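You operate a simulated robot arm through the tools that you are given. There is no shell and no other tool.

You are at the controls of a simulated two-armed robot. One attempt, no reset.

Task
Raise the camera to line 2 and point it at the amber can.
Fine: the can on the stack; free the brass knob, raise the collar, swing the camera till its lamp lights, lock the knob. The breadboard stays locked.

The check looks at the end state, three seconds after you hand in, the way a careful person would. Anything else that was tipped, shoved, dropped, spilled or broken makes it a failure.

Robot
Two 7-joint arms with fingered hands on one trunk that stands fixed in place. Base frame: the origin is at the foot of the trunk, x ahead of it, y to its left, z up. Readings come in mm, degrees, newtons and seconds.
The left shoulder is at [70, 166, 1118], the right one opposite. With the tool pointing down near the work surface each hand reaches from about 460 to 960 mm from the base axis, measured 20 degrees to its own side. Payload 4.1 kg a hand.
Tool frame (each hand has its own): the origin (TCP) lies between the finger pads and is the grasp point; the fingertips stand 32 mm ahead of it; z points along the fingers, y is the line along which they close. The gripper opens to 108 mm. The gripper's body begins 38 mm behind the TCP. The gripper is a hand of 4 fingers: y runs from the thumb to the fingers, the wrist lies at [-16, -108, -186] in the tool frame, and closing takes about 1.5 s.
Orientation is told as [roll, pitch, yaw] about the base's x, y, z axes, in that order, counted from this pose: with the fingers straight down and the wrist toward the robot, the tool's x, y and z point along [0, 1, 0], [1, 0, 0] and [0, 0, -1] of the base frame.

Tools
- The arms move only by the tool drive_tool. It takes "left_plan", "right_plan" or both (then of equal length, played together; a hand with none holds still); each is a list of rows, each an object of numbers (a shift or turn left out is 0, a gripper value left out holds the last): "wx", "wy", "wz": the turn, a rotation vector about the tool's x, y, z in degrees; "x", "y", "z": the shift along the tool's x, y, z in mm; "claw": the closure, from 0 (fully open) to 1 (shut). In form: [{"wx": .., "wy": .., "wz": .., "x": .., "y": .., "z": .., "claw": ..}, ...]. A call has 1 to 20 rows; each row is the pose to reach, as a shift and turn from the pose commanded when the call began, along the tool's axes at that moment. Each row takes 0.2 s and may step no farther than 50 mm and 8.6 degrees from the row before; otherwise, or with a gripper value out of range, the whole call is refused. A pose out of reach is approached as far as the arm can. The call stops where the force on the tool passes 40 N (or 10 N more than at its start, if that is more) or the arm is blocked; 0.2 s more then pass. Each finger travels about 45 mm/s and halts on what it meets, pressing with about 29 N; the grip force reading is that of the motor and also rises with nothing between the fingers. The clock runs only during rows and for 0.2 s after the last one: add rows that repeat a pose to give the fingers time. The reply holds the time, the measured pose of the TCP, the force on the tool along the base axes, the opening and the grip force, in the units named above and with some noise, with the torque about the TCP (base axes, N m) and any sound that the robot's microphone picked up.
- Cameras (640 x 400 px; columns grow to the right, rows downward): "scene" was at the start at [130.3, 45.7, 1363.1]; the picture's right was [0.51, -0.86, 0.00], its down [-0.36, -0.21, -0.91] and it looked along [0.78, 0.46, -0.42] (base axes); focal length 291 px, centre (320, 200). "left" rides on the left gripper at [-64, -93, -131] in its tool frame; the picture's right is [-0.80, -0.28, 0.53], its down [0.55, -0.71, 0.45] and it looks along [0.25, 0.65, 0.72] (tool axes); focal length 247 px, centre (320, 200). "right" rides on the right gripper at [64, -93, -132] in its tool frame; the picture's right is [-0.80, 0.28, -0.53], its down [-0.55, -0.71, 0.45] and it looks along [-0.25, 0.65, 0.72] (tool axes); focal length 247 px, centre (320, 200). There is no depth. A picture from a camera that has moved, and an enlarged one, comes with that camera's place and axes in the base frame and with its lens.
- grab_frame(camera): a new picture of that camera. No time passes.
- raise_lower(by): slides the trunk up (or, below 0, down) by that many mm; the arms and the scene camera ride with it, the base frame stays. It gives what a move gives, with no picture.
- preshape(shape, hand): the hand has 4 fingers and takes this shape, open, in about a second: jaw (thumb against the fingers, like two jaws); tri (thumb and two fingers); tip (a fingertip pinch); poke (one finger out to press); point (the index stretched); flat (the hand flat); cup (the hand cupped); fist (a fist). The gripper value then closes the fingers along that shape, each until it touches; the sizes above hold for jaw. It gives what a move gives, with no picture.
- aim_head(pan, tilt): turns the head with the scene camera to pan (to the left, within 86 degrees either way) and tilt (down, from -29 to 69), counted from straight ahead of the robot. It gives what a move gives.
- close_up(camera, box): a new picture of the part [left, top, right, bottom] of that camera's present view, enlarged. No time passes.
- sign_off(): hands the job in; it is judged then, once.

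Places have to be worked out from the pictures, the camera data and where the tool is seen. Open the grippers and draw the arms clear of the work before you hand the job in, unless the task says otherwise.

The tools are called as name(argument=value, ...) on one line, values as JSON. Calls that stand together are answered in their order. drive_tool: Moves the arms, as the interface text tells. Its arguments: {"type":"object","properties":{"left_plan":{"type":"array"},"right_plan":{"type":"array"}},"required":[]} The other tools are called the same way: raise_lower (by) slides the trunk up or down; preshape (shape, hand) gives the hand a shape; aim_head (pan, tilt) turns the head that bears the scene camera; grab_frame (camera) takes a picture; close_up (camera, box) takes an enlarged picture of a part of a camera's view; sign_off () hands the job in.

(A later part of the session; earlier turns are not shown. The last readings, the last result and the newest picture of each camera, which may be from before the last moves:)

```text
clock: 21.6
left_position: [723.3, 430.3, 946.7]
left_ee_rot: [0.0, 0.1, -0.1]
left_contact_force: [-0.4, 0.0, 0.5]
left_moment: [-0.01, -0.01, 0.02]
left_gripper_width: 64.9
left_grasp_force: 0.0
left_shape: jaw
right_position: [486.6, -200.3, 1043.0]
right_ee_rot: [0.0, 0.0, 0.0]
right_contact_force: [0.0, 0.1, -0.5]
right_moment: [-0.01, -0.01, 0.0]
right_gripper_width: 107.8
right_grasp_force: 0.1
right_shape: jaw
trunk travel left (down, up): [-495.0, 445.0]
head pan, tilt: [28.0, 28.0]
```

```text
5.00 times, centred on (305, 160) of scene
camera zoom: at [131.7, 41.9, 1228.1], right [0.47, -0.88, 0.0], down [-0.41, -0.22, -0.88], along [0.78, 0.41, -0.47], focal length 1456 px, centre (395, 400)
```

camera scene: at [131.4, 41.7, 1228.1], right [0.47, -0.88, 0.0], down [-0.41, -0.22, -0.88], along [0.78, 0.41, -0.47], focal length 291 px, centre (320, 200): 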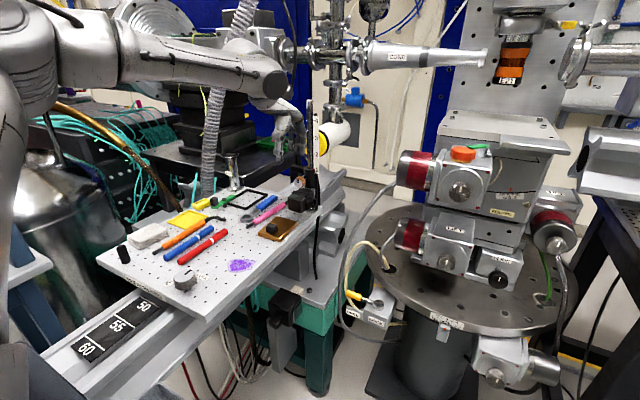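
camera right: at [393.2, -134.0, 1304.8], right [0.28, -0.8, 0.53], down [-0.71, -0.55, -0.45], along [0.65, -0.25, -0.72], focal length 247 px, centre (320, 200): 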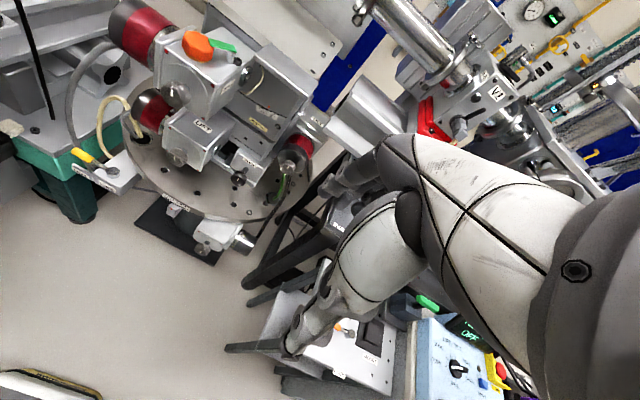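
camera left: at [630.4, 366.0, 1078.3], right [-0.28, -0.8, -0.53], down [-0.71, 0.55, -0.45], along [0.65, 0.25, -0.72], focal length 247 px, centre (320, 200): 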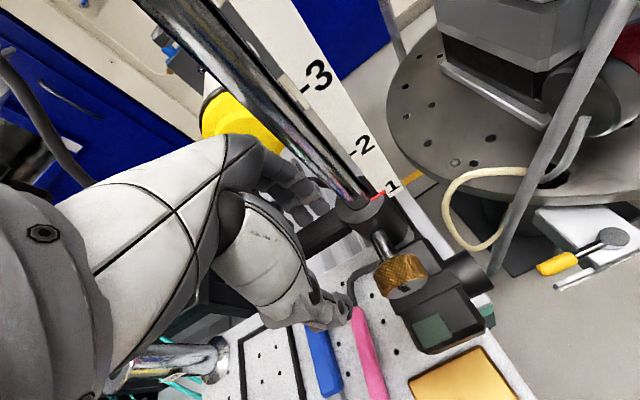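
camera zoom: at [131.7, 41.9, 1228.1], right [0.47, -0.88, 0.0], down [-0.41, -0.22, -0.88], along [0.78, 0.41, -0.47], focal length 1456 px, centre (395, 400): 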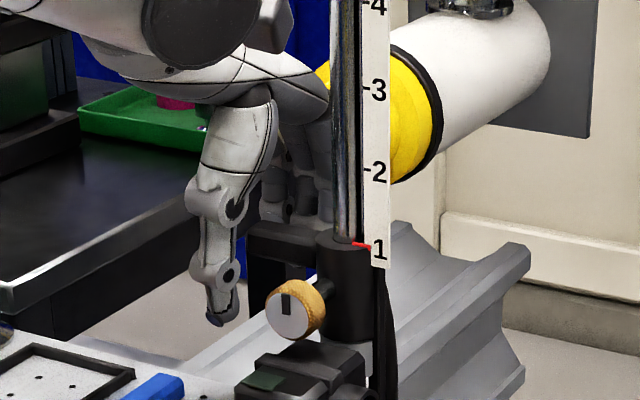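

The handle lies between thumb and fingers. I close the left hand on it gently and read the result.

drive_tool(left_plan=[{"claw": 0.55}, {"claw": 0.7}, {"claw": 0.8}, {"claw": 0.9}, {"claw": 1.0}, {"claw": 1.0}, {"claw": 1.0}, {"claw": 1.0}])

grab_frame(camera="left")

close_up(camera="scene", box=[275, 120, 335, 200])

```text
clock: 23.4
left_position: [721.8, 431.6, 946.1]
left_ee_rot: [0.1, 0.2, 0.0]
left_contact_force: [-6.6, -2.4, -10.7]
left_moment: [0.0, 0.0, 0.0]
left_gripper_width: 2.4
left_grasp_force: 28.9
left_shape: jaw
right_position: [486.6, -198.9, 1043.1]
right_ee_rot: [0.0, 0.0, -0.1]
right_contact_force: [0.8, 0.3, -0.7]
right_moment: [-0.03, -0.01, 0.02]
right_gripper_width: 107.5
right_grasp_force: 0.0
right_shape: jaw
trunk travel left (down, up): [-495.0, 445.0]
head pan, tilt: [28.0, 28.0]
```

```text
taken
camera left: at [630.3, 366.2, 1077.2], right [-0.29, -0.8, -0.53], down [-0.71, 0.55, -0.45], along [0.65, 0.25, -0.72], focal length 247 px, centre (320, 200)
```

left: 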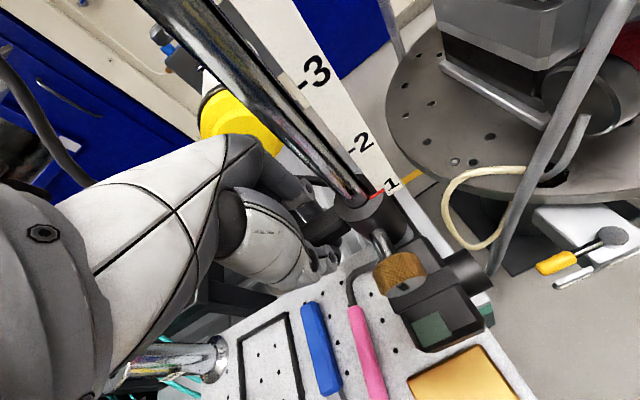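

```text
5.00 times, centred on (305, 160) of scene
camera zoom: at [131.7, 42.1, 1227.9], right [0.47, -0.88, 0.0], down [-0.41, -0.22, -0.88], along [0.78, 0.41, -0.47], focal length 1456 px, centre (395, 400)
```

zoom: 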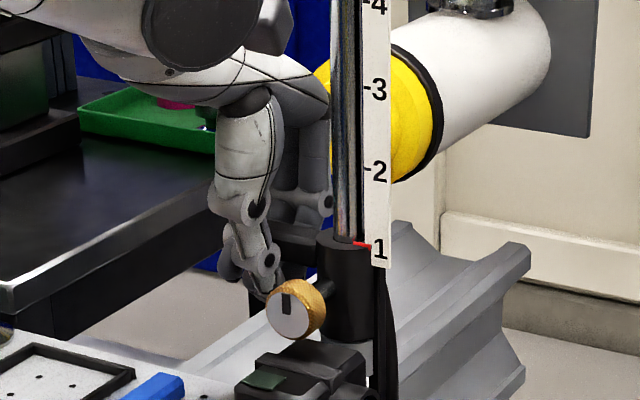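

The opening reads 2.4 mm with a side force, so the tips seem to have met beneath the handle rather than clamped its sides. Let me look closely.

close_up(camera="left", box=[230, 150, 430, 300])

close_up(camera="scene", box=[290, 140, 330, 180])

```text
2.67 times, centred on (330, 225) of left
camera zoom: at [630.3, 366.2, 1077.2], right [-0.29, -0.8, -0.53], down [-0.71, 0.55, -0.45], along [0.65, 0.25, -0.72], focal length 659 px, centre (293, 133)
```

zoom: 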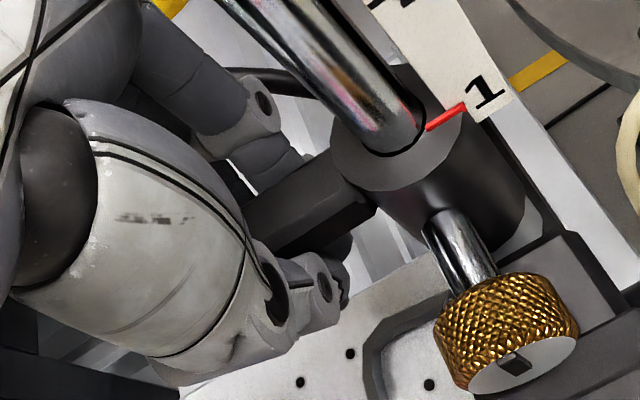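

```text
10.00 times, centred on (310, 160) of scene
camera zoom: at [131.7, 42.1, 1227.9], right [0.47, -0.88, 0.0], down [-0.41, -0.22, -0.88], along [0.78, 0.41, -0.47], focal length 2912 px, centre (420, 600)
```

zoom: 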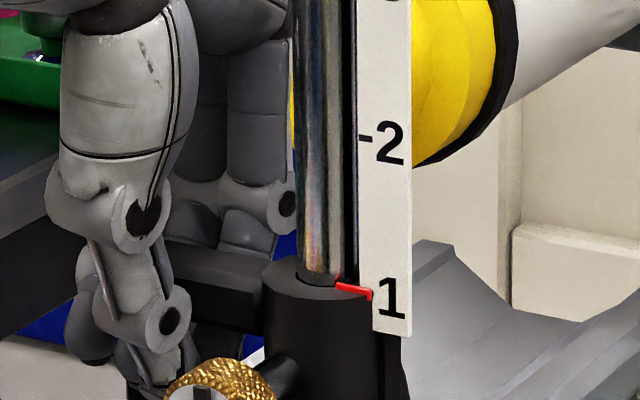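

The tips closed beneath the handle, caging it loosely. A firmer pinch is better: I reopen, rise about 14 mm and shift 5 mm outward along the handle, and close again with the pads on the handle's sides.

drive_tool(left_plan=[{"claw": 0.6}, {"claw": 0.6}, {"claw": 0.6}, {"claw": 0.6}, {"x": 4, "y": 1, "z": -7, "claw": 0.6}, {"x": 4, "y": 1, "z": -15, "claw": 0.6}, {"x": 4, "y": 1, "z": -15, "claw": 0.75}, {"x": 4, "y": 1, "z": -15, "claw": 0.85}, {"x": 4, "y": 1, "z": -15, "claw": 1.0}, {"x": 4, "y": 1, "z": -15, "claw": 1.0}, {"x": 4, "y": 1, "z": -15, "claw": 1.0}, {"x": 4, "y": 1, "z": -15, "claw": 1.0}])

close_up(camera="left", box=[230, 150, 430, 300])

close_up(camera="scene", box=[285, 130, 335, 180])

```text
clock: 26.0
left_position: [724.1, 433.3, 961.5]
left_ee_rot: [0.0, 0.0, 0.0]
left_contact_force: [-2.6, -0.2, -1.5]
left_moment: [0.01, 0.03, 0.06]
left_gripper_width: 13.1
left_grasp_force: 29.1
left_shape: jaw
right_position: [485.6, -199.7, 1043.9]
right_ee_rot: [0.0, 0.0, 0.0]
right_contact_force: [0.6, 0.3, -0.2]
right_moment: [0.0, 0.01, 0.01]
right_gripper_width: 107.4
right_grasp_force: 0.1
right_shape: jaw
trunk travel left (down, up): [-495.0, 445.0]
head pan, tilt: [28.0, 28.0]
```

```text
2.67 times, centred on (330, 225) of left
camera zoom: at [631.0, 369.6, 1093.8], right [-0.28, -0.8, -0.53], down [-0.71, 0.55, -0.45], along [0.65, 0.25, -0.72], focal length 659 px, centre (293, 133)
```

zoom: 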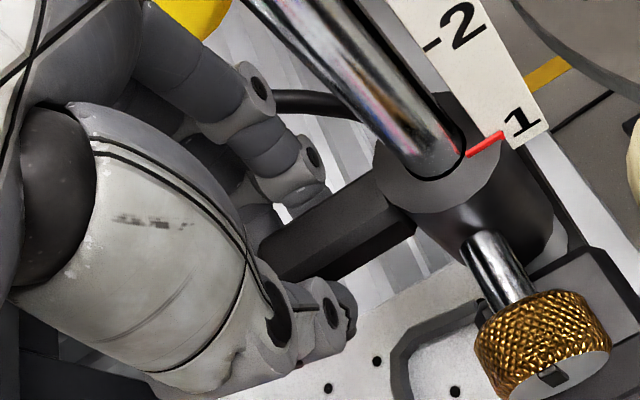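

```text
8.00 times, centred on (310, 155) of scene
camera zoom: at [131.2, 41.9, 1228.1], right [0.47, -0.88, 0.0], down [-0.41, -0.22, -0.88], along [0.78, 0.41, -0.47], focal length 2329 px, centre (400, 560)
```

zoom: 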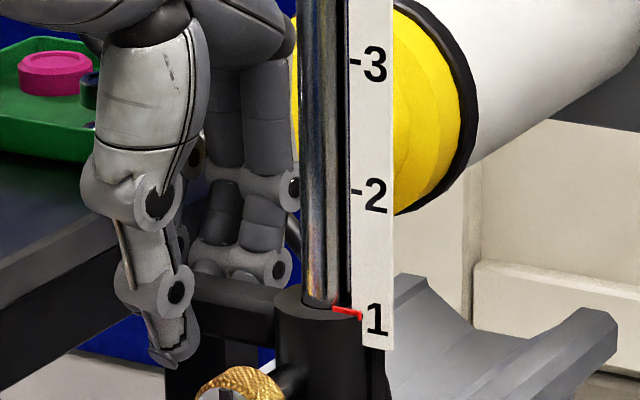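

The pinch is good now: 13.1 mm between the pads, 29 N, little net force. Next I prepare the right hand for the knob; I try the "tip" shape and look at it before moving in.

preshape(hand="right", shape="tip")

aim_head(pan=-10, tilt=25)

grab_frame(camera="scene")

grab_frame(camera="right")

```text
clock: 26.9
left_position: [723.4, 433.8, 962.5]
left_ee_rot: [-0.1, 0.0, 0.0]
left_contact_force: [-3.4, 0.4, -3.6]
left_moment: [0.03, 0.04, 0.04]
left_gripper_width: 12.8
left_grasp_force: 29.2
left_shape: jaw
right_position: [486.1, -198.9, 1042.2]
right_ee_rot: [0.0, -0.1, 0.0]
right_contact_force: [0.2, -1.5, -0.7]
right_moment: [-0.03, 0.02, -0.02]
right_gripper_width: 107.6
right_grasp_force: 0.1
right_shape: tip
trunk travel left (down, up): [-495.0, 445.0]
head pan, tilt: [28.0, 28.0]
```

```text
clock: 27.9
left_position: [723.4, 433.5, 962.9]
left_ee_rot: [0.0, -0.1, 0.0]
left_contact_force: [-3.6, -1.1, -3.5]
left_moment: [-0.01, 0.05, 0.05]
left_gripper_width: 13.1
left_grasp_force: 29.0
left_shape: jaw
right_position: [486.4, -198.4, 1044.5]
right_ee_rot: [0.1, 0.0, -0.1]
right_contact_force: [0.0, 0.1, 0.4]
right_moment: [-0.01, 0.0, 0.04]
right_gripper_width: 107.3
right_grasp_force: 0.0
right_shape: tip
trunk travel left (down, up): [-495.0, 445.0]
head pan, tilt: [-10.0, 25.0]
```

```text
taken
camera scene: at [141.5, -16.7, 1232.9], right [-0.17, -0.98, 0.0], down [-0.42, 0.07, -0.91], along [0.89, -0.16, -0.42], focal length 291 px, centre (320, 200)
```

scene: 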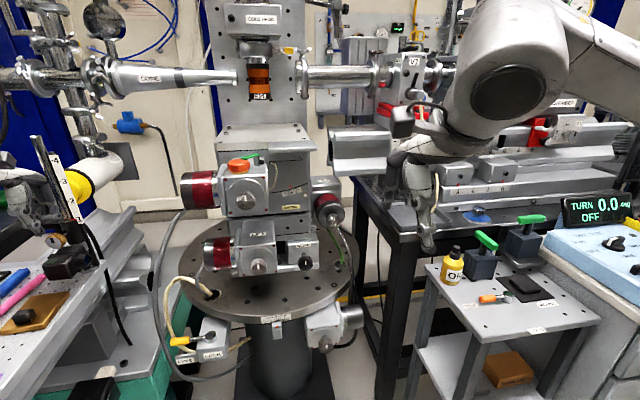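

```text
taken
camera right: at [393.1, -134.2, 1174.9], right [0.28, -0.8, 0.53], down [-0.71, -0.55, -0.45], along [0.65, -0.25, -0.72], focal length 247 px, centre (320, 200)
```

right: 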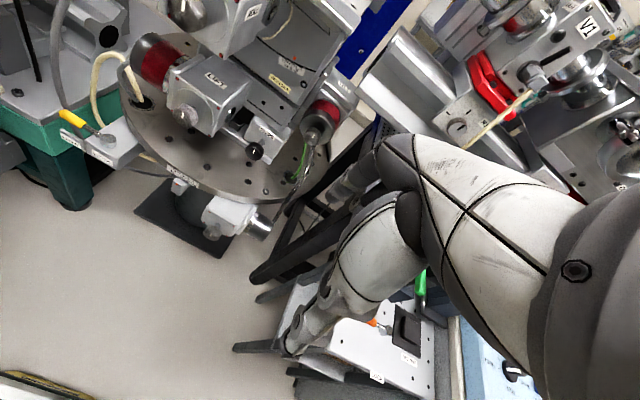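

I zoom in on the right hand's tip shape from both cameras.

close_up(camera="right", box=[260, 110, 480, 370])

close_up(camera="scene", box=[370, 80, 520, 270])

```text
1.54 times, centred on (370, 240) of right
camera zoom: at [393.1, -134.2, 1174.9], right [0.28, -0.8, 0.53], down [-0.71, -0.55, -0.45], along [0.65, -0.25, -0.72], focal length 380 px, centre (243, 138)
```

zoom: 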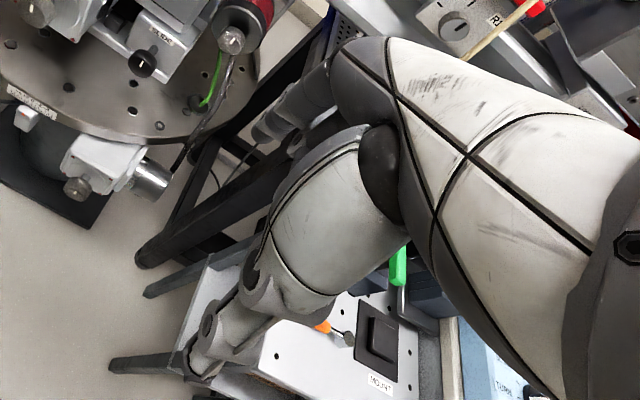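

```text
2.11 times, centred on (445, 175) of scene
camera zoom: at [141.5, -16.7, 1232.9], right [-0.17, -0.98, 0.0], down [-0.42, 0.07, -0.91], along [0.89, -0.16, -0.42], focal length 613 px, centre (57, 253)
```

zoom: 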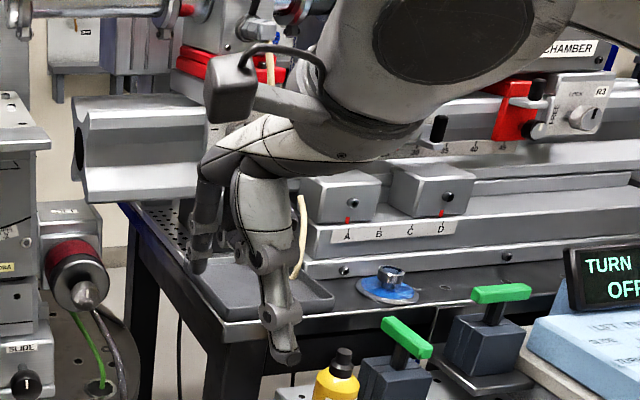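

The tip shape leaves just index and thumb forward, which suits the knob. I now swing the right hand to a staging pose near [600, 200, 1000] while turning it so the fingers point along +x with the wrist to its right.

drive_tool(right_plan=[{"wx": -4.62, "wy": -4.62, "wz": -4.62, "x": 27, "y": 8, "z": 3}, {"wx": -9.24, "wy": -9.24, "wz": -9.24, "x": 53, "y": 15, "z": 6}, {"wx": -13.86, "wy": -13.86, "wz": -13.86, "x": 80, "y": 23, "z": 9}, {"wx": -18.47, "wy": -18.47, "wz": -18.47, "x": 106, "y": 30, "z": 11}, {"wx": -23.09, "wy": -23.09, "wz": -23.09, "x": 133, "y": 38, "z": 14}, {"wx": -27.71, "wy": -27.71, "wz": -27.71, "x": 160, "y": 46, "z": 17}, {"wx": -32.33, "wy": -32.33, "wz": -32.33, "x": 186, "y": 53, "z": 20}, {"wx": -36.95, "wy": -36.95, "wz": -36.95, "x": 213, "y": 61, "z": 23}, {"wx": -41.57, "wy": -41.57, "wz": -41.57, "x": 239, "y": 68, "z": 26}, {"wx": -46.19, "wy": -46.19, "wz": -46.19, "x": 266, "y": 76, "z": 29}, {"wx": -50.81, "wy": -50.81, "wz": -50.81, "x": 293, "y": 84, "z": 32}, {"wx": -55.42, "wy": -55.42, "wz": -55.42, "x": 319, "y": 91, "z": 34}, {"wx": -60.04, "wy": -60.04, "wz": -60.04, "x": 346, "y": 99, "z": 37}, {"wx": -64.66, "wy": -64.66, "wz": -64.66, "x": 372, "y": 106, "z": 40}, {"wx": -69.28, "wy": -69.28, "wz": -69.28, "x": 399, "y": 114, "z": 43}])

aim_head(pan=20, tilt=25)

grab_frame(camera="scene")

grab_frame(camera="right")

grab_frame(camera="left")

```text
clock: 31.1
left_position: [721.3, 436.8, 963.2]
left_ee_rot: [-0.6, -0.3, -0.4]
left_contact_force: [5.8, -13.4, -9.0]
left_moment: [-0.37, -0.31, 0.02]
left_gripper_width: 12.5
left_grasp_force: 28.7
left_shape: jaw
right_position: [596.0, 207.5, 999.6]
right_ee_rot: [-90.3, 0.5, 90.0]
right_contact_force: [0.0, -0.6, 0.7]
right_moment: [0.01, 0.03, -0.03]
right_gripper_width: 108.0
right_grasp_force: 0.0
right_shape: tip
trunk travel left (down, up): [-495.0, 445.0]
head pan, tilt: [-10.0, 25.0]
```

```text
clock: 32.0
left_position: [723.8, 433.8, 962.8]
left_ee_rot: [0.0, -0.1, 0.0]
left_contact_force: [-2.6, -0.5, -1.5]
left_moment: [-0.02, 0.0, 0.04]
left_gripper_width: 12.8
left_grasp_force: 29.0
left_shape: jaw
right_position: [598.3, 201.9, 997.2]
right_ee_rot: [-89.8, 0.0, 90.1]
right_contact_force: [0.2, 0.5, 1.2]
right_moment: [-0.02, 0.01, -0.01]
right_gripper_width: 107.9
right_grasp_force: 0.1
right_shape: tip
trunk travel left (down, up): [-495.0, 445.0]
head pan, tilt: [20.0, 25.0]
```

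```text
taken
camera scene: at [137.5, 30.5, 1232.9], right [0.34, -0.94, 0.0], down [-0.4, -0.14, -0.91], along [0.85, 0.31, -0.42], focal length 291 px, centre (320, 200)
```

scene: 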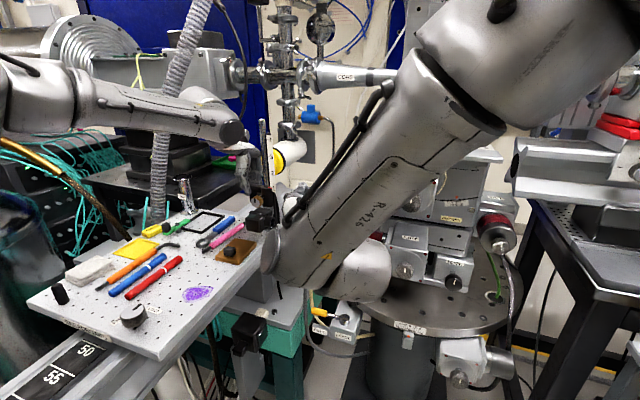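

```text
taken
camera right: at [467.6, 108.4, 933.1], right [-0.53, 0.28, 0.8], down [0.45, -0.71, 0.55], along [0.72, 0.65, 0.25], focal length 247 px, centre (320, 200)
```

right: 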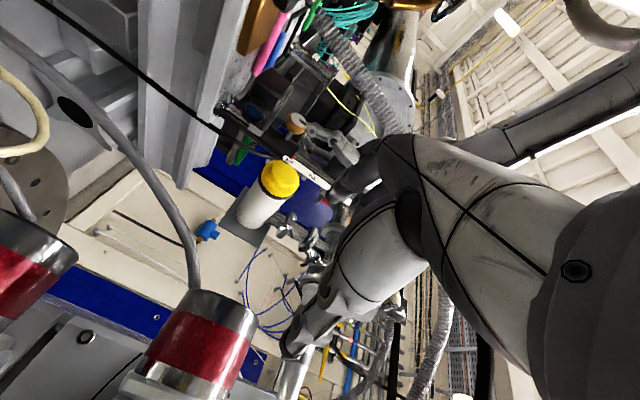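

```text
taken
camera left: at [631.2, 369.6, 1093.9], right [-0.28, -0.8, -0.53], down [-0.71, 0.55, -0.45], along [0.65, 0.25, -0.72], focal length 247 px, centre (320, 200)
```

left: 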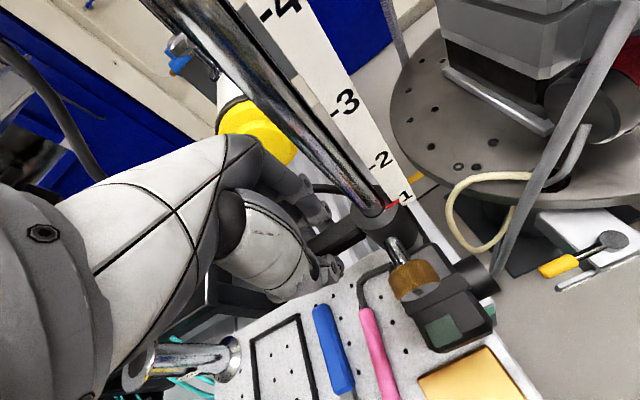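

The right hand is turned as wanted and the left grip is steady. I now shift the right hand sideways to sit in front of the knob, about 80 mm short of it, with the fingers partly closed.

drive_tool(right_plan=[{"x": 5, "y": 37, "claw": 0.2}, {"x": 15, "y": 74, "claw": 0.35}, {"x": 30, "y": 111, "claw": 0.4}, {"x": 45, "y": 148, "claw": 0.4}, {"x": 55, "y": 185, "claw": 0.4}, {"x": 55, "y": 185, "claw": 0.4}])

grab_frame(camera="right")

grab_frame(camera="left")

grab_frame(camera="scene")

```text
clock: 32.8
left_position: [723.4, 434.2, 963.5]
left_ee_rot: [0.0, 0.0, -0.1]
left_contact_force: [-1.7, 0.9, -1.1]
left_moment: [0.02, 0.01, 0.05]
left_gripper_width: 12.9
left_grasp_force: 28.7
left_shape: jaw
right_position: [650.7, 238.7, 1079.6]
right_ee_rot: [-91.8, -9.4, 84.2]
right_contact_force: [0.7, -0.3, -0.5]
right_moment: [0.0, 0.03, 0.0]
right_gripper_width: 65.1
right_grasp_force: 0.0
right_shape: tip
trunk travel left (down, up): [-495.0, 445.0]
head pan, tilt: [20.0, 25.0]
stopped in row 3 (right hand): the arm was blocked; the commanded pose is now the measured one
```

```text
taken
camera right: at [514.3, 172.5, 996.1], right [-0.54, 0.21, 0.82], down [0.35, -0.83, 0.44], along [0.77, 0.52, 0.37], focal length 247 px, centre (320, 200)
```

right: 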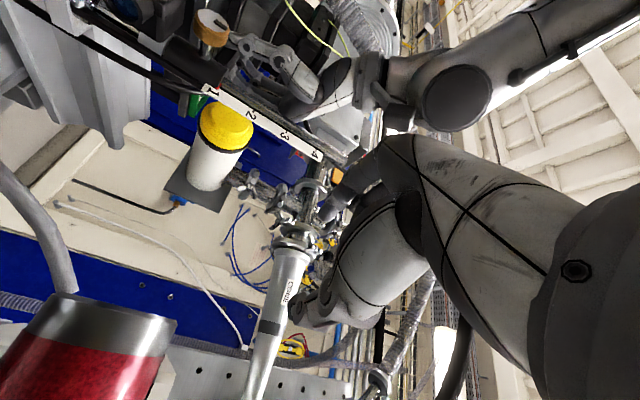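

```text
taken
camera left: at [631.2, 369.5, 1093.8], right [-0.28, -0.8, -0.53], down [-0.71, 0.55, -0.45], along [0.65, 0.25, -0.72], focal length 247 px, centre (320, 200)
```

left: 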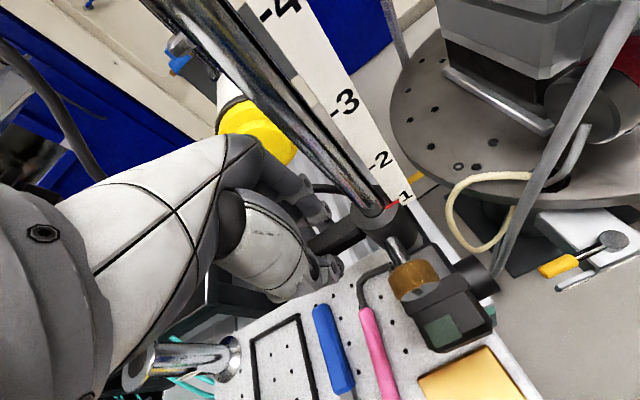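

```text
taken
camera scene: at [137.4, 30.4, 1232.9], right [0.34, -0.94, 0.0], down [-0.4, -0.14, -0.91], along [0.85, 0.31, -0.42], focal length 291 px, centre (320, 200)
```

scene: 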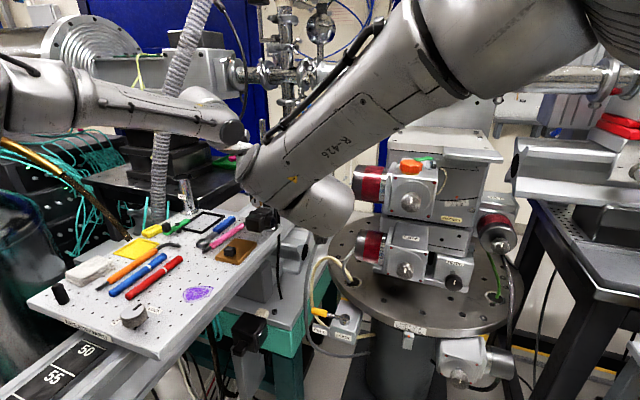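

The right arm stopped with no tool force – it seems the elbow was folded too tightly or met something while the hand drifted up. I look at the right elbow region before choosing another way.

aim_head(pan=-30, tilt=10)

grab_frame(camera="scene")

aim_head(pan=40, tilt=10)

grab_frame(camera="scene")

```text
clock: 34.0
left_position: [724.3, 434.4, 962.0]
left_ee_rot: [0.0, 0.0, 0.0]
left_contact_force: [-0.7, 0.6, -0.4]
left_moment: [-0.01, -0.01, 0.04]
left_gripper_width: 12.7
left_grasp_force: 28.7
left_shape: jaw
right_position: [650.3, 240.3, 1078.0]
right_ee_rot: [-91.7, -9.3, 84.3]
right_contact_force: [-0.2, -0.2, -0.4]
right_moment: [-0.01, 0.04, -0.01]
right_gripper_width: 65.3
right_grasp_force: 0.0
right_shape: tip
trunk travel left (down, up): [-495.0, 445.0]
head pan, tilt: [-30.0, 10.0]
```

```text
taken
camera scene: at [131.4, -47.2, 1257.3], right [-0.5, -0.87, 0.0], down [-0.15, 0.09, -0.98], along [0.85, -0.49, -0.17], focal length 291 px, centre (320, 200)
```

scene: 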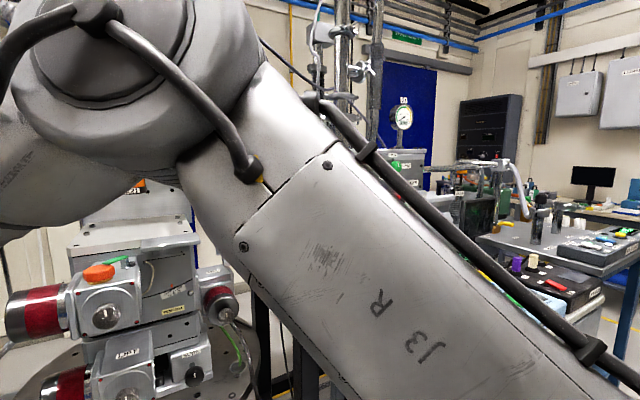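

```text
clock: 35.4
left_position: [725.2, 433.2, 962.4]
left_ee_rot: [0.0, 0.0, 0.0]
left_contact_force: [-1.8, -0.2, -0.8]
left_moment: [-0.01, 0.03, 0.05]
left_gripper_width: 12.8
left_grasp_force: 29.3
left_shape: jaw
right_position: [652.5, 238.6, 1078.2]
right_ee_rot: [-91.8, -9.3, 84.2]
right_contact_force: [0.4, 0.4, 1.4]
right_moment: [0.02, 0.02, 0.03]
right_gripper_width: 64.9
right_grasp_force: 0.1
right_shape: tip
trunk travel left (down, up): [-495.0, 445.0]
head pan, tilt: [40.0, 10.0]
```

```text
taken
camera scene: at [122.1, 59.0, 1257.3], right [0.64, -0.77, 0.0], down [-0.13, -0.11, -0.98], along [0.75, 0.63, -0.17], focal length 291 px, centre (320, 200)
```

scene: 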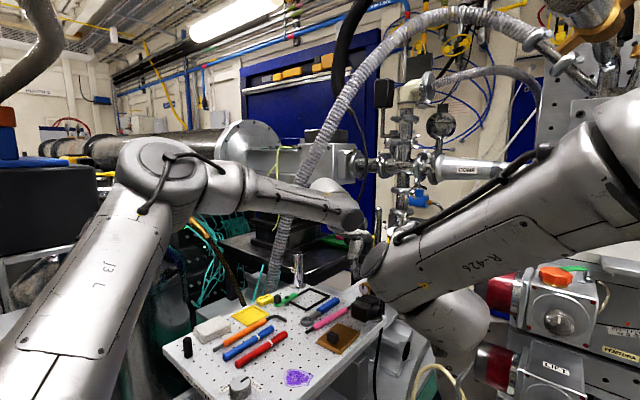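

The elbow is folded up in front of the head; the right arm is awkward for the knob as it faces now. A simpler way: the left hand alone can pinch the knob, free it while still holding the collar by the knob, lift, swing, and lock. So I first withdraw the right hand the way it came.

drive_tool(right_plan=[{"y": -30, "z": -10}, {"y": -60, "z": -20, "wx": 4, "wy": 4, "wz": 4}, {"y": -90, "z": -30, "wx": 8.5, "wy": 8.5, "wz": 8.5}, {"y": -120, "z": -40, "wx": 13, "wy": 13, "wz": 13}, {"y": -150, "z": -50, "wx": 17.5, "wy": 17.5, "wz": 17.5}, {"y": -180, "z": -60, "wx": 22, "wy": 22, "wz": 22}, {"y": -210, "z": -70, "wx": 26.5, "wy": 26.5, "wz": 26.5}, {"y": -240, "z": -80, "wx": 31, "wy": 31, "wz": 31}, {"y": -270, "z": -90, "wx": 35.5, "wy": 35.5, "wz": 35.5}, {"y": -300, "z": -100, "wx": 40, "wy": 40, "wz": 40}, {"y": -330, "z": -110, "wx": 44.5, "wy": 44.5, "wz": 44.5}, {"y": -360, "z": -120, "wx": 49, "wy": 49, "wz": 49}, {"y": -390, "z": -130, "wx": 53.5, "wy": 53.5, "wz": 53.5}, {"y": -420, "z": -140, "wx": 58, "wy": 58, "wz": 58}, {"y": -440, "z": -150, "wx": 62.5, "wy": 62.5, "wz": 62.5}, {"y": -450, "z": -155, "wx": 67, "wy": 67, "wz": 67}])

aim_head(pan=28, tilt=28)

grab_frame(camera="scene")

```text
clock: 38.8
left_position: [724.9, 433.9, 962.1]
left_ee_rot: [0.1, 0.0, -0.1]
left_contact_force: [-3.6, 0.7, -1.2]
left_moment: [0.03, 0.02, 0.05]
left_gripper_width: 12.7
left_grasp_force: 29.4
left_shape: jaw
right_position: [450.6, -185.2, 1000.7]
right_ee_rot: [6.8, -4.2, -4.0]
right_contact_force: [-0.1, -0.3, -0.2]
right_moment: [0.0, -0.01, 0.0]
right_gripper_width: 65.4
right_grasp_force: 0.0
right_shape: tip
trunk travel left (down, up): [-495.0, 445.0]
head pan, tilt: [40.0, 10.0]
```

```text
clock: 39.6
left_position: [723.6, 433.8, 962.5]
left_ee_rot: [0.0, 0.0, 0.0]
left_contact_force: [-1.5, 1.0, -1.4]
left_moment: [0.04, -0.03, 0.03]
left_gripper_width: 12.5
left_grasp_force: 28.6
left_shape: jaw
right_position: [450.8, -184.5, 1000.7]
right_ee_rot: [6.7, -4.3, -3.9]
right_contact_force: [0.1, -0.8, 0.2]
right_moment: [-0.04, -0.01, 0.0]
right_gripper_width: 64.8
right_grasp_force: 0.0
right_shape: tip
trunk travel left (down, up): [-495.0, 445.0]
head pan, tilt: [28.0, 28.0]
```

```text
taken
camera scene: at [131.4, 42.1, 1228.2], right [0.47, -0.88, 0.0], down [-0.41, -0.22, -0.88], along [0.78, 0.41, -0.47], focal length 291 px, centre (320, 200)
```

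scene: 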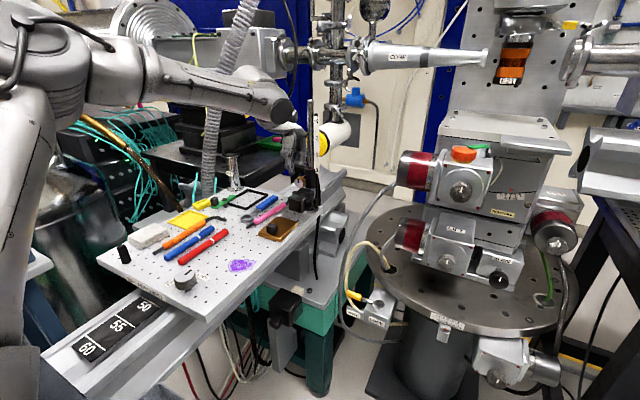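

The right hand is clear again. Now I release the handle with the left hand and lift it straight up, then back toward the robot.

drive_tool(left_plan=[{"claw": 0.5}, {"claw": 0.4}, {"claw": 0.4}, {"claw": 0.4}, {"z": -20, "claw": 0.4}, {"z": -50, "claw": 0.4}, {"z": -80, "claw": 0.4}, {"z": -110, "claw": 0.4}, {"z": -130, "y": -35, "claw": 0.4}, {"z": -140, "y": -70, "x": -15, "claw": 0.4}, {"z": -140, "y": -110, "x": -25, "claw": 0.4}, {"z": -140, "y": -130, "x": -30, "claw": 0.4}])

preshape(hand="left", shape="tip")

close_up(camera="scene", box=[250, 80, 370, 230])

close_up(camera="left", box=[380, 120, 540, 280])

grab_frame(camera="left")

```text
clock: 42.2
left_position: [593.0, 403.7, 1102.5]
left_ee_rot: [0.0, 0.0, -0.1]
left_contact_force: [0.9, 0.5, -0.4]
left_moment: [0.04, 0.0, -0.01]
left_gripper_width: 64.6
left_grasp_force: 0.0
left_shape: jaw
right_position: [450.0, -186.1, 1000.8]
right_ee_rot: [6.7, -4.3, -3.9]
right_contact_force: [1.1, -0.9, -0.4]
right_moment: [0.03, 0.02, 0.0]
right_gripper_width: 65.1
right_grasp_force: 0.0
right_shape: tip
trunk travel left (down, up): [-495.0, 445.0]
head pan, tilt: [28.0, 28.0]
```

```text
clock: 43.1
left_position: [593.4, 404.0, 1102.5]
left_ee_rot: [0.0, 0.0, 0.0]
left_contact_force: [-0.8, 0.3, 0.4]
left_moment: [-0.02, 0.02, -0.01]
left_gripper_width: 107.7
left_grasp_force: 0.1
left_shape: tip
right_position: [450.2, -185.1, 999.7]
right_ee_rot: [6.7, -4.3, -3.9]
right_contact_force: [-0.1, 0.0, 0.5]
right_moment: [-0.04, -0.02, 0.0]
right_gripper_width: 65.2
right_grasp_force: 0.1
right_shape: tip
trunk travel left (down, up): [-495.0, 445.0]
head pan, tilt: [28.0, 28.0]
```

```text
2.67 times, centred on (310, 155) of scene
camera zoom: at [131.3, 41.8, 1228.1], right [0.47, -0.88, 0.0], down [-0.41, -0.22, -0.88], along [0.78, 0.41, -0.47], focal length 776 px, centre (347, 320)
```

zoom: 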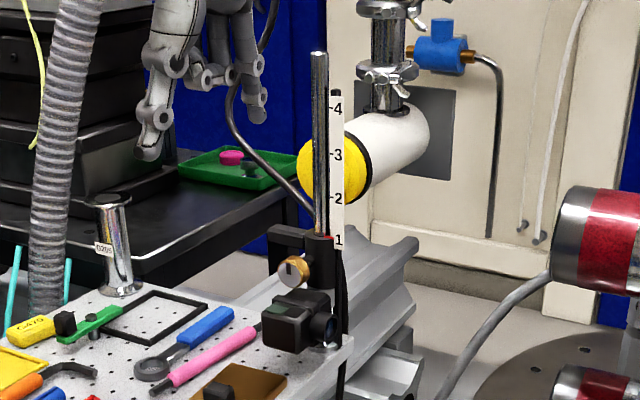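

```text
2.50 times, centred on (460, 200) of left
camera zoom: at [500.6, 339.0, 1234.0], right [-0.28, -0.8, -0.53], down [-0.71, 0.55, -0.45], along [0.65, 0.25, -0.72], focal length 617 px, centre (-30, 200)
```

zoom: 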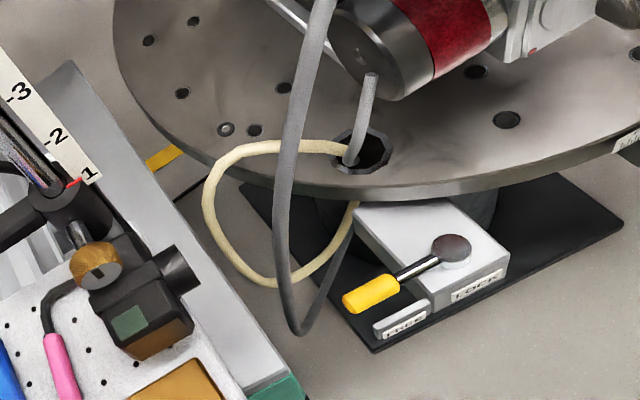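

```text
taken
camera left: at [500.6, 339.0, 1234.0], right [-0.28, -0.8, -0.53], down [-0.71, 0.55, -0.45], along [0.65, 0.25, -0.72], focal length 247 px, centre (320, 200)
```

left: 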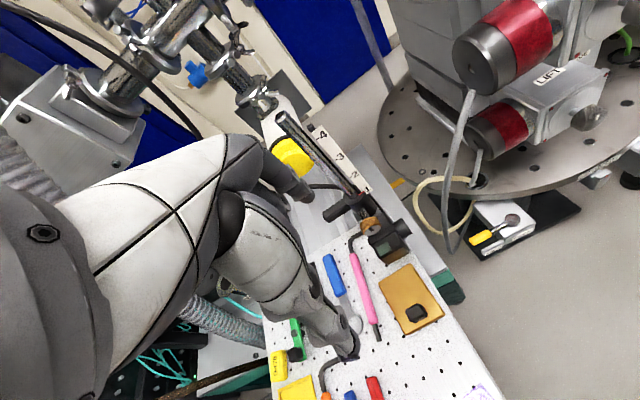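

Nothing was disturbed on release. I now turn the left hand, in free space, to point along +x (thumb upper-right, index lower-left) ready for the knob.

drive_tool(left_plan=[{"wx": -2.32, "wy": -5.61, "wz": -5.61}, {"wx": -4.64, "wy": -11.21, "wz": -11.21}, {"wx": -6.97, "wy": -16.82, "wz": -16.82}, {"wx": -9.29, "wy": -22.42, "wz": -22.42}, {"wx": -11.61, "wy": -28.03, "wz": -28.03}, {"wx": -13.93, "wy": -33.63, "wz": -33.63}, {"wx": -16.26, "wy": -39.24, "wz": -39.24}, {"wx": -18.58, "wy": -44.84, "wz": -44.84}, {"wx": -20.9, "wy": -50.45, "wz": -50.45}, {"wx": -23.22, "wy": -56.06, "wz": -56.06}, {"wx": -25.54, "wy": -61.66, "wz": -61.66}, {"wx": -27.87, "wy": -67.27, "wz": -67.27}, {"wx": -30.19, "wy": -72.87, "wz": -72.87}, {"wx": -32.51, "wy": -78.48, "wz": -78.48}, {"wx": -34.83, "wy": -84.08, "wz": -84.08}, {"wx": -37.16, "wy": -89.69, "wz": -89.69}, {"wx": -39.48, "wy": -95.29, "wz": -95.29}, {"wx": -41.8, "wy": -100.9, "wz": -100.9}])

grab_frame(camera="scene")

grab_frame(camera="left")

```text
clock: 46.9
left_position: [617.8, 608.7, 1246.9]
left_ee_rot: [-83.3, 44.1, 89.2]
left_contact_force: [-0.2, -0.2, 0.1]
left_moment: [0.02, -0.01, 0.01]
left_gripper_width: 108.0
left_grasp_force: 0.1
left_shape: tip
left hand out of reach, approached as far as the arm can: row 13, 14, 15, 16, 17, 18
right_position: [449.8, -184.1, 999.8]
right_ee_rot: [6.7, -4.2, -3.9]
right_contact_force: [-0.8, 0.4, -1.2]
right_moment: [0.0, 0.0, 0.0]
right_gripper_width: 65.2
right_grasp_force: 0.1
right_shape: tip
trunk travel left (down, up): [-495.0, 445.0]
head pan, tilt: [28.0, 28.0]
```

```text
taken
camera scene: at [132.5, 41.7, 1227.9], right [0.47, -0.88, 0.0], down [-0.42, -0.22, -0.88], along [0.78, 0.41, -0.47], focal length 291 px, centre (320, 200)
```

scene: 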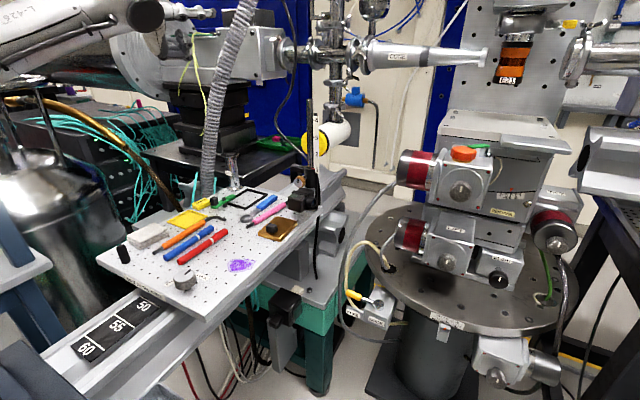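

```text
taken
camera left: at [494.5, 598.7, 1368.3], right [0.62, 0.3, 0.72], down [0.37, -0.93, 0.06], along [0.69, 0.23, -0.69], focal length 247 px, centre (320, 200)
```

left: 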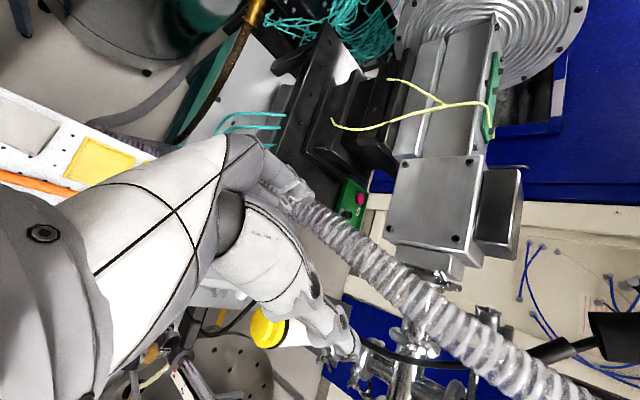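

That turn ran out of reach past row 12 and the hand wandered up-left, close to the hose (no contact). I retrace the same rotation back to the plain downward pose.

drive_tool(left_plan=[{"wx": 2.32, "wy": 5.61, "wz": 5.61}, {"wx": 4.64, "wy": 11.21, "wz": 11.21}, {"wx": 6.97, "wy": 16.82, "wz": 16.82}, {"wx": 9.29, "wy": 22.42, "wz": 22.42}, {"wx": 11.61, "wy": 28.03, "wz": 28.03}, {"wx": 13.93, "wy": 33.63, "wz": 33.63}, {"wx": 16.26, "wy": 39.24, "wz": 39.24}, {"wx": 18.58, "wy": 44.84, "wz": 44.84}, {"wx": 20.9, "wy": 50.45, "wz": 50.45}])

grab_frame(camera="scene")

grab_frame(camera="left")

```text
clock: 48.9
left_position: [616.8, 608.5, 1246.8]
left_ee_rot: [-48.3, 5.9, 47.3]
left_contact_force: [-0.1, -0.2, 0.4]
left_moment: [0.02, 0.01, 0.01]
left_gripper_width: 107.8
left_grasp_force: 0.0
left_shape: tip
right_position: [450.2, -184.9, 999.5]
right_ee_rot: [6.7, -4.3, -3.9]
right_contact_force: [0.8, -0.6, 0.0]
right_moment: [0.02, -0.01, -0.02]
right_gripper_width: 64.8
right_grasp_force: 0.0
right_shape: tip
trunk travel left (down, up): [-495.0, 445.0]
head pan, tilt: [28.0, 28.0]
```

```text
taken
camera scene: at [131.7, 41.4, 1228.0], right [0.47, -0.88, 0.0], down [-0.41, -0.22, -0.88], along [0.78, 0.41, -0.47], focal length 291 px, centre (320, 200)
```

scene: 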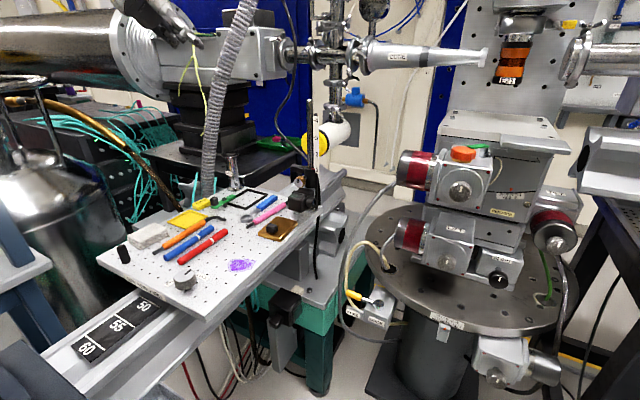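

```text
taken
camera left: at [524.1, 588.2, 1390.6], right [0.51, -0.82, 0.27], down [-0.55, -0.55, -0.63], along [0.66, 0.17, -0.73], focal length 247 px, centre (320, 200)
```

left: 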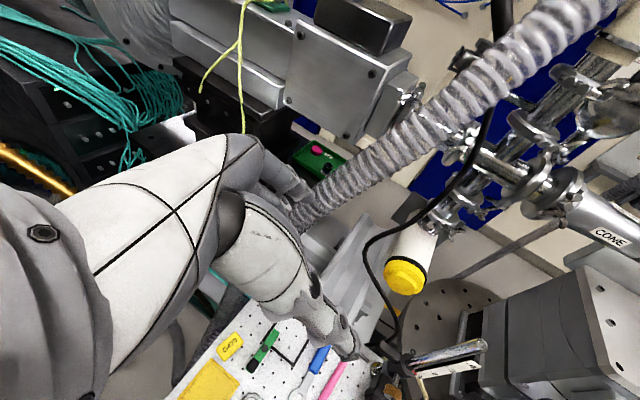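

The commanded pose had become the measured one, so the hand stayed up-left. I finish rotating back to fingers-down while moving away from the hose to about [560, 420, 1120].

drive_tool(left_plan=[{"x": 6, "y": -18, "z": 18}, {"wx": 2.32, "wy": 5.61, "wz": 5.61, "x": 12, "y": -36, "z": 37}, {"wx": 4.64, "wy": 11.21, "wz": 11.21, "x": 18, "y": -55, "z": 55}, {"wx": 6.97, "wy": 16.82, "wz": 16.82, "x": 23, "y": -73, "z": 73}, {"wx": 9.29, "wy": 22.42, "wz": 22.42, "x": 29, "y": -91, "z": 91}, {"wx": 11.61, "wy": 28.03, "wz": 28.03, "x": 35, "y": -109, "z": 110}, {"wx": 13.93, "wy": 33.63, "wz": 33.63, "x": 41, "y": -127, "z": 128}, {"wx": 16.26, "wy": 39.24, "wz": 39.24, "x": 47, "y": -146, "z": 146}, {"wx": 18.58, "wy": 44.84, "wz": 44.84, "x": 53, "y": -164, "z": 165}, {"wx": 20.9, "wy": 50.45, "wz": 50.45, "x": 53, "y": -164, "z": 165}])

grab_frame(camera="scene")

grab_frame(camera="left")

```text
clock: 51.1
left_position: [561.5, 417.2, 1117.3]
left_ee_rot: [0.9, 4.7, -5.6]
left_contact_force: [-0.9, 0.0, -0.6]
left_moment: [-0.03, 0.02, -0.01]
left_gripper_width: 107.8
left_grasp_force: 0.0
left_shape: tip
right_position: [451.1, -185.2, 1000.8]
right_ee_rot: [6.7, -4.3, -3.9]
right_contact_force: [-0.1, 0.4, -0.5]
right_moment: [-0.04, -0.02, 0.03]
right_gripper_width: 65.3
right_grasp_force: 0.0
right_shape: tip
trunk travel left (down, up): [-495.0, 445.0]
head pan, tilt: [28.0, 28.0]
```

```text
taken
camera scene: at [131.7, 41.4, 1228.1], right [0.47, -0.88, 0.0], down [-0.41, -0.22, -0.88], along [0.78, 0.41, -0.47], focal length 291 px, centre (320, 200)
```

scene: 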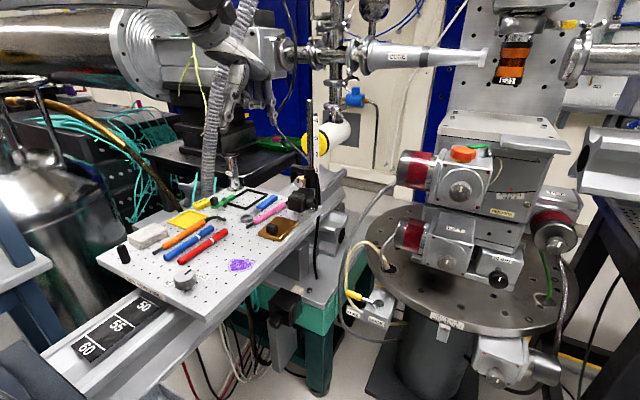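

```text
taken
camera left: at [473.8, 358.7, 1252.9], right [-0.4, -0.75, -0.52], down [-0.68, 0.63, -0.38], along [0.61, 0.2, -0.77], focal length 247 px, centre (320, 200)
```

left: 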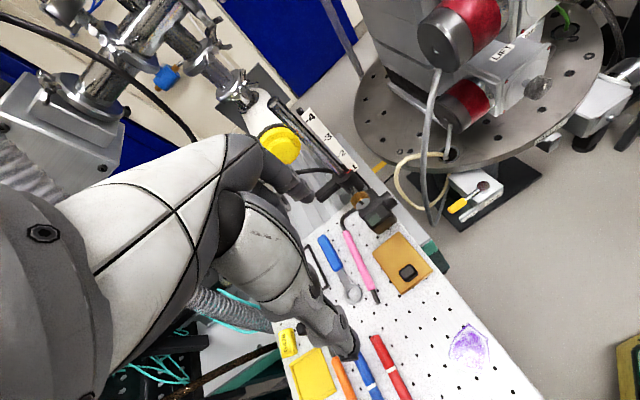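

The hand is back pointing down at about [561, 417, 1117]; the arm seems to have changed its elbow posture. Let me look at the left arm's shape.

aim_head(pan=50, tilt=5)

grab_frame(camera="scene")

```text
clock: 52.0
left_position: [562.6, 417.2, 1114.5]
left_ee_rot: [0.8, 4.7, -5.6]
left_contact_force: [-0.9, -1.0, 0.6]
left_moment: [0.0, 0.02, 0.0]
left_gripper_width: 108.0
left_grasp_force: 0.0
left_shape: tip
right_position: [450.7, -185.0, 1000.0]
right_ee_rot: [6.6, -4.3, -3.9]
right_contact_force: [0.0, -0.3, -0.1]
right_moment: [-0.01, 0.01, -0.03]
right_gripper_width: 65.1
right_grasp_force: 0.1
right_shape: tip
trunk travel left (down, up): [-495.0, 445.0]
head pan, tilt: [50.0, 5.0]
```

```text
taken
camera scene: at [110.0, 69.2, 1265.3], right [0.77, -0.64, 0.0], down [-0.06, -0.07, -1.0], along [0.64, 0.76, -0.09], focal length 291 px, centre (320, 200)
```

scene: 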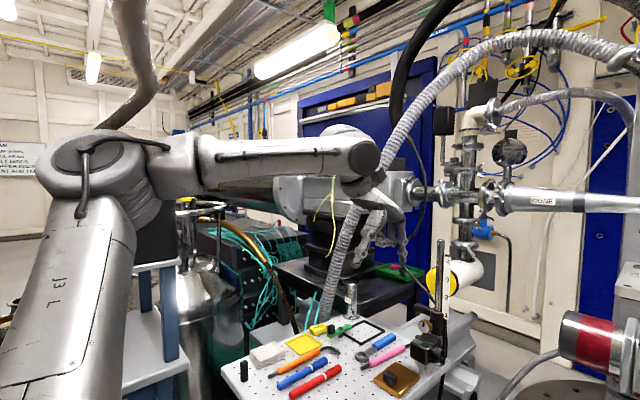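

The arm is in its usual elbow-up posture. The supinated turn was what ran out, so I try the opposite roll (palm toward the left, thumb left, index right), tilted 30° down – first half of it, here in free space.

drive_tool(left_plan=[{"wx": -3.6, "wy": 3.6, "wz": 6.23}, {"wx": -7.2, "wy": 7.2, "wz": 12.46}, {"wx": -10.8, "wy": 10.8, "wz": 18.7}, {"wx": -14.4, "wy": 14.4, "wz": 24.9}, {"wx": -18.0, "wy": 18.0, "wz": 31.2}, {"wx": -21.6, "wy": 21.6, "wz": 37.4}, {"wx": -25.2, "wy": 25.2, "wz": 43.6}])

```text
clock: 53.6
left_position: [561.4, 418.0, 1114.8]
left_ee_rot: [29.6, -8.9, -53.8]
left_contact_force: [0.0, -0.3, 0.0]
left_moment: [0.0, -0.04, -0.02]
left_gripper_width: 108.1
left_grasp_force: 0.1
left_shape: tip
right_position: [449.8, -185.3, 1002.1]
right_ee_rot: [6.7, -4.3, -3.9]
right_contact_force: [0.2, 1.1, 0.2]
right_moment: [0.02, 0.03, -0.01]
right_gripper_width: 65.2
right_grasp_force: 0.0
right_shape: tip
trunk travel left (down, up): [-495.0, 445.0]
head pan, tilt: [50.0, 5.0]
```

The first half was reached exactly. I continue with the second half.

drive_tool(left_plan=[{"wx": -3.6, "wy": 3.6, "wz": 6.23}, {"wx": -7.2, "wy": 7.2, "wz": 12.46}, {"wx": -10.8, "wy": 10.8, "wz": 18.7}, {"wx": -14.4, "wy": 14.4, "wz": 24.9}])

grab_frame(camera="left")

grab_frame(camera="scene")

```text
clock: 54.6
left_position: [561.2, 417.7, 1116.5]
left_ee_rot: [47.8, -4.6, -82.4]
left_contact_force: [-0.7, 0.1, -0.3]
left_moment: [0.01, -0.01, 0.01]
left_gripper_width: 108.1
left_grasp_force: 0.0
left_shape: tip
right_position: [451.3, -184.9, 1000.7]
right_ee_rot: [6.7, -4.2, -4.0]
right_contact_force: [-0.7, -0.4, -0.9]
right_moment: [0.01, 0.01, 0.02]
right_gripper_width: 65.3
right_grasp_force: 0.1
right_shape: tip
trunk travel left (down, up): [-495.0, 445.0]
head pan, tilt: [50.0, 5.0]
```

```text
taken
camera left: at [408.9, 493.0, 1148.4], right [-0.17, 0.19, -0.97], down [0.6, 0.8, 0.05], along [0.78, -0.57, -0.25], focal length 247 px, centre (320, 200)
```

left: 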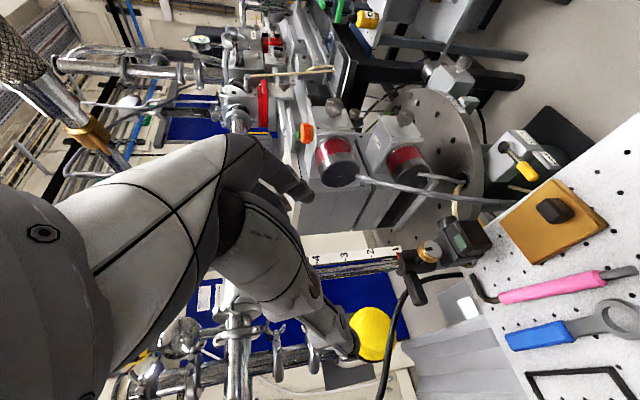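

```text
taken
camera scene: at [109.9, 69.4, 1265.3], right [0.77, -0.64, 0.0], down [-0.06, -0.07, -1.0], along [0.64, 0.76, -0.09], focal length 291 px, centre (320, 200)
```

scene: 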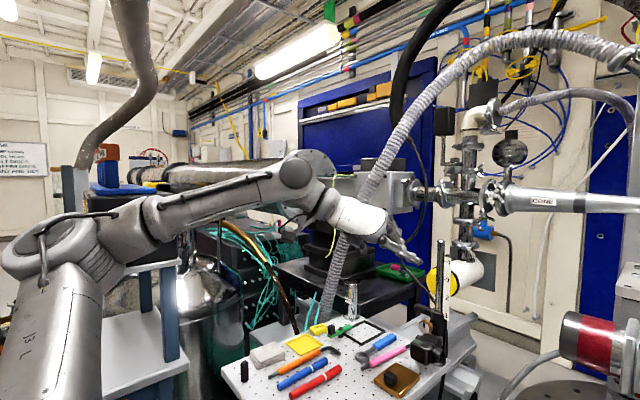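

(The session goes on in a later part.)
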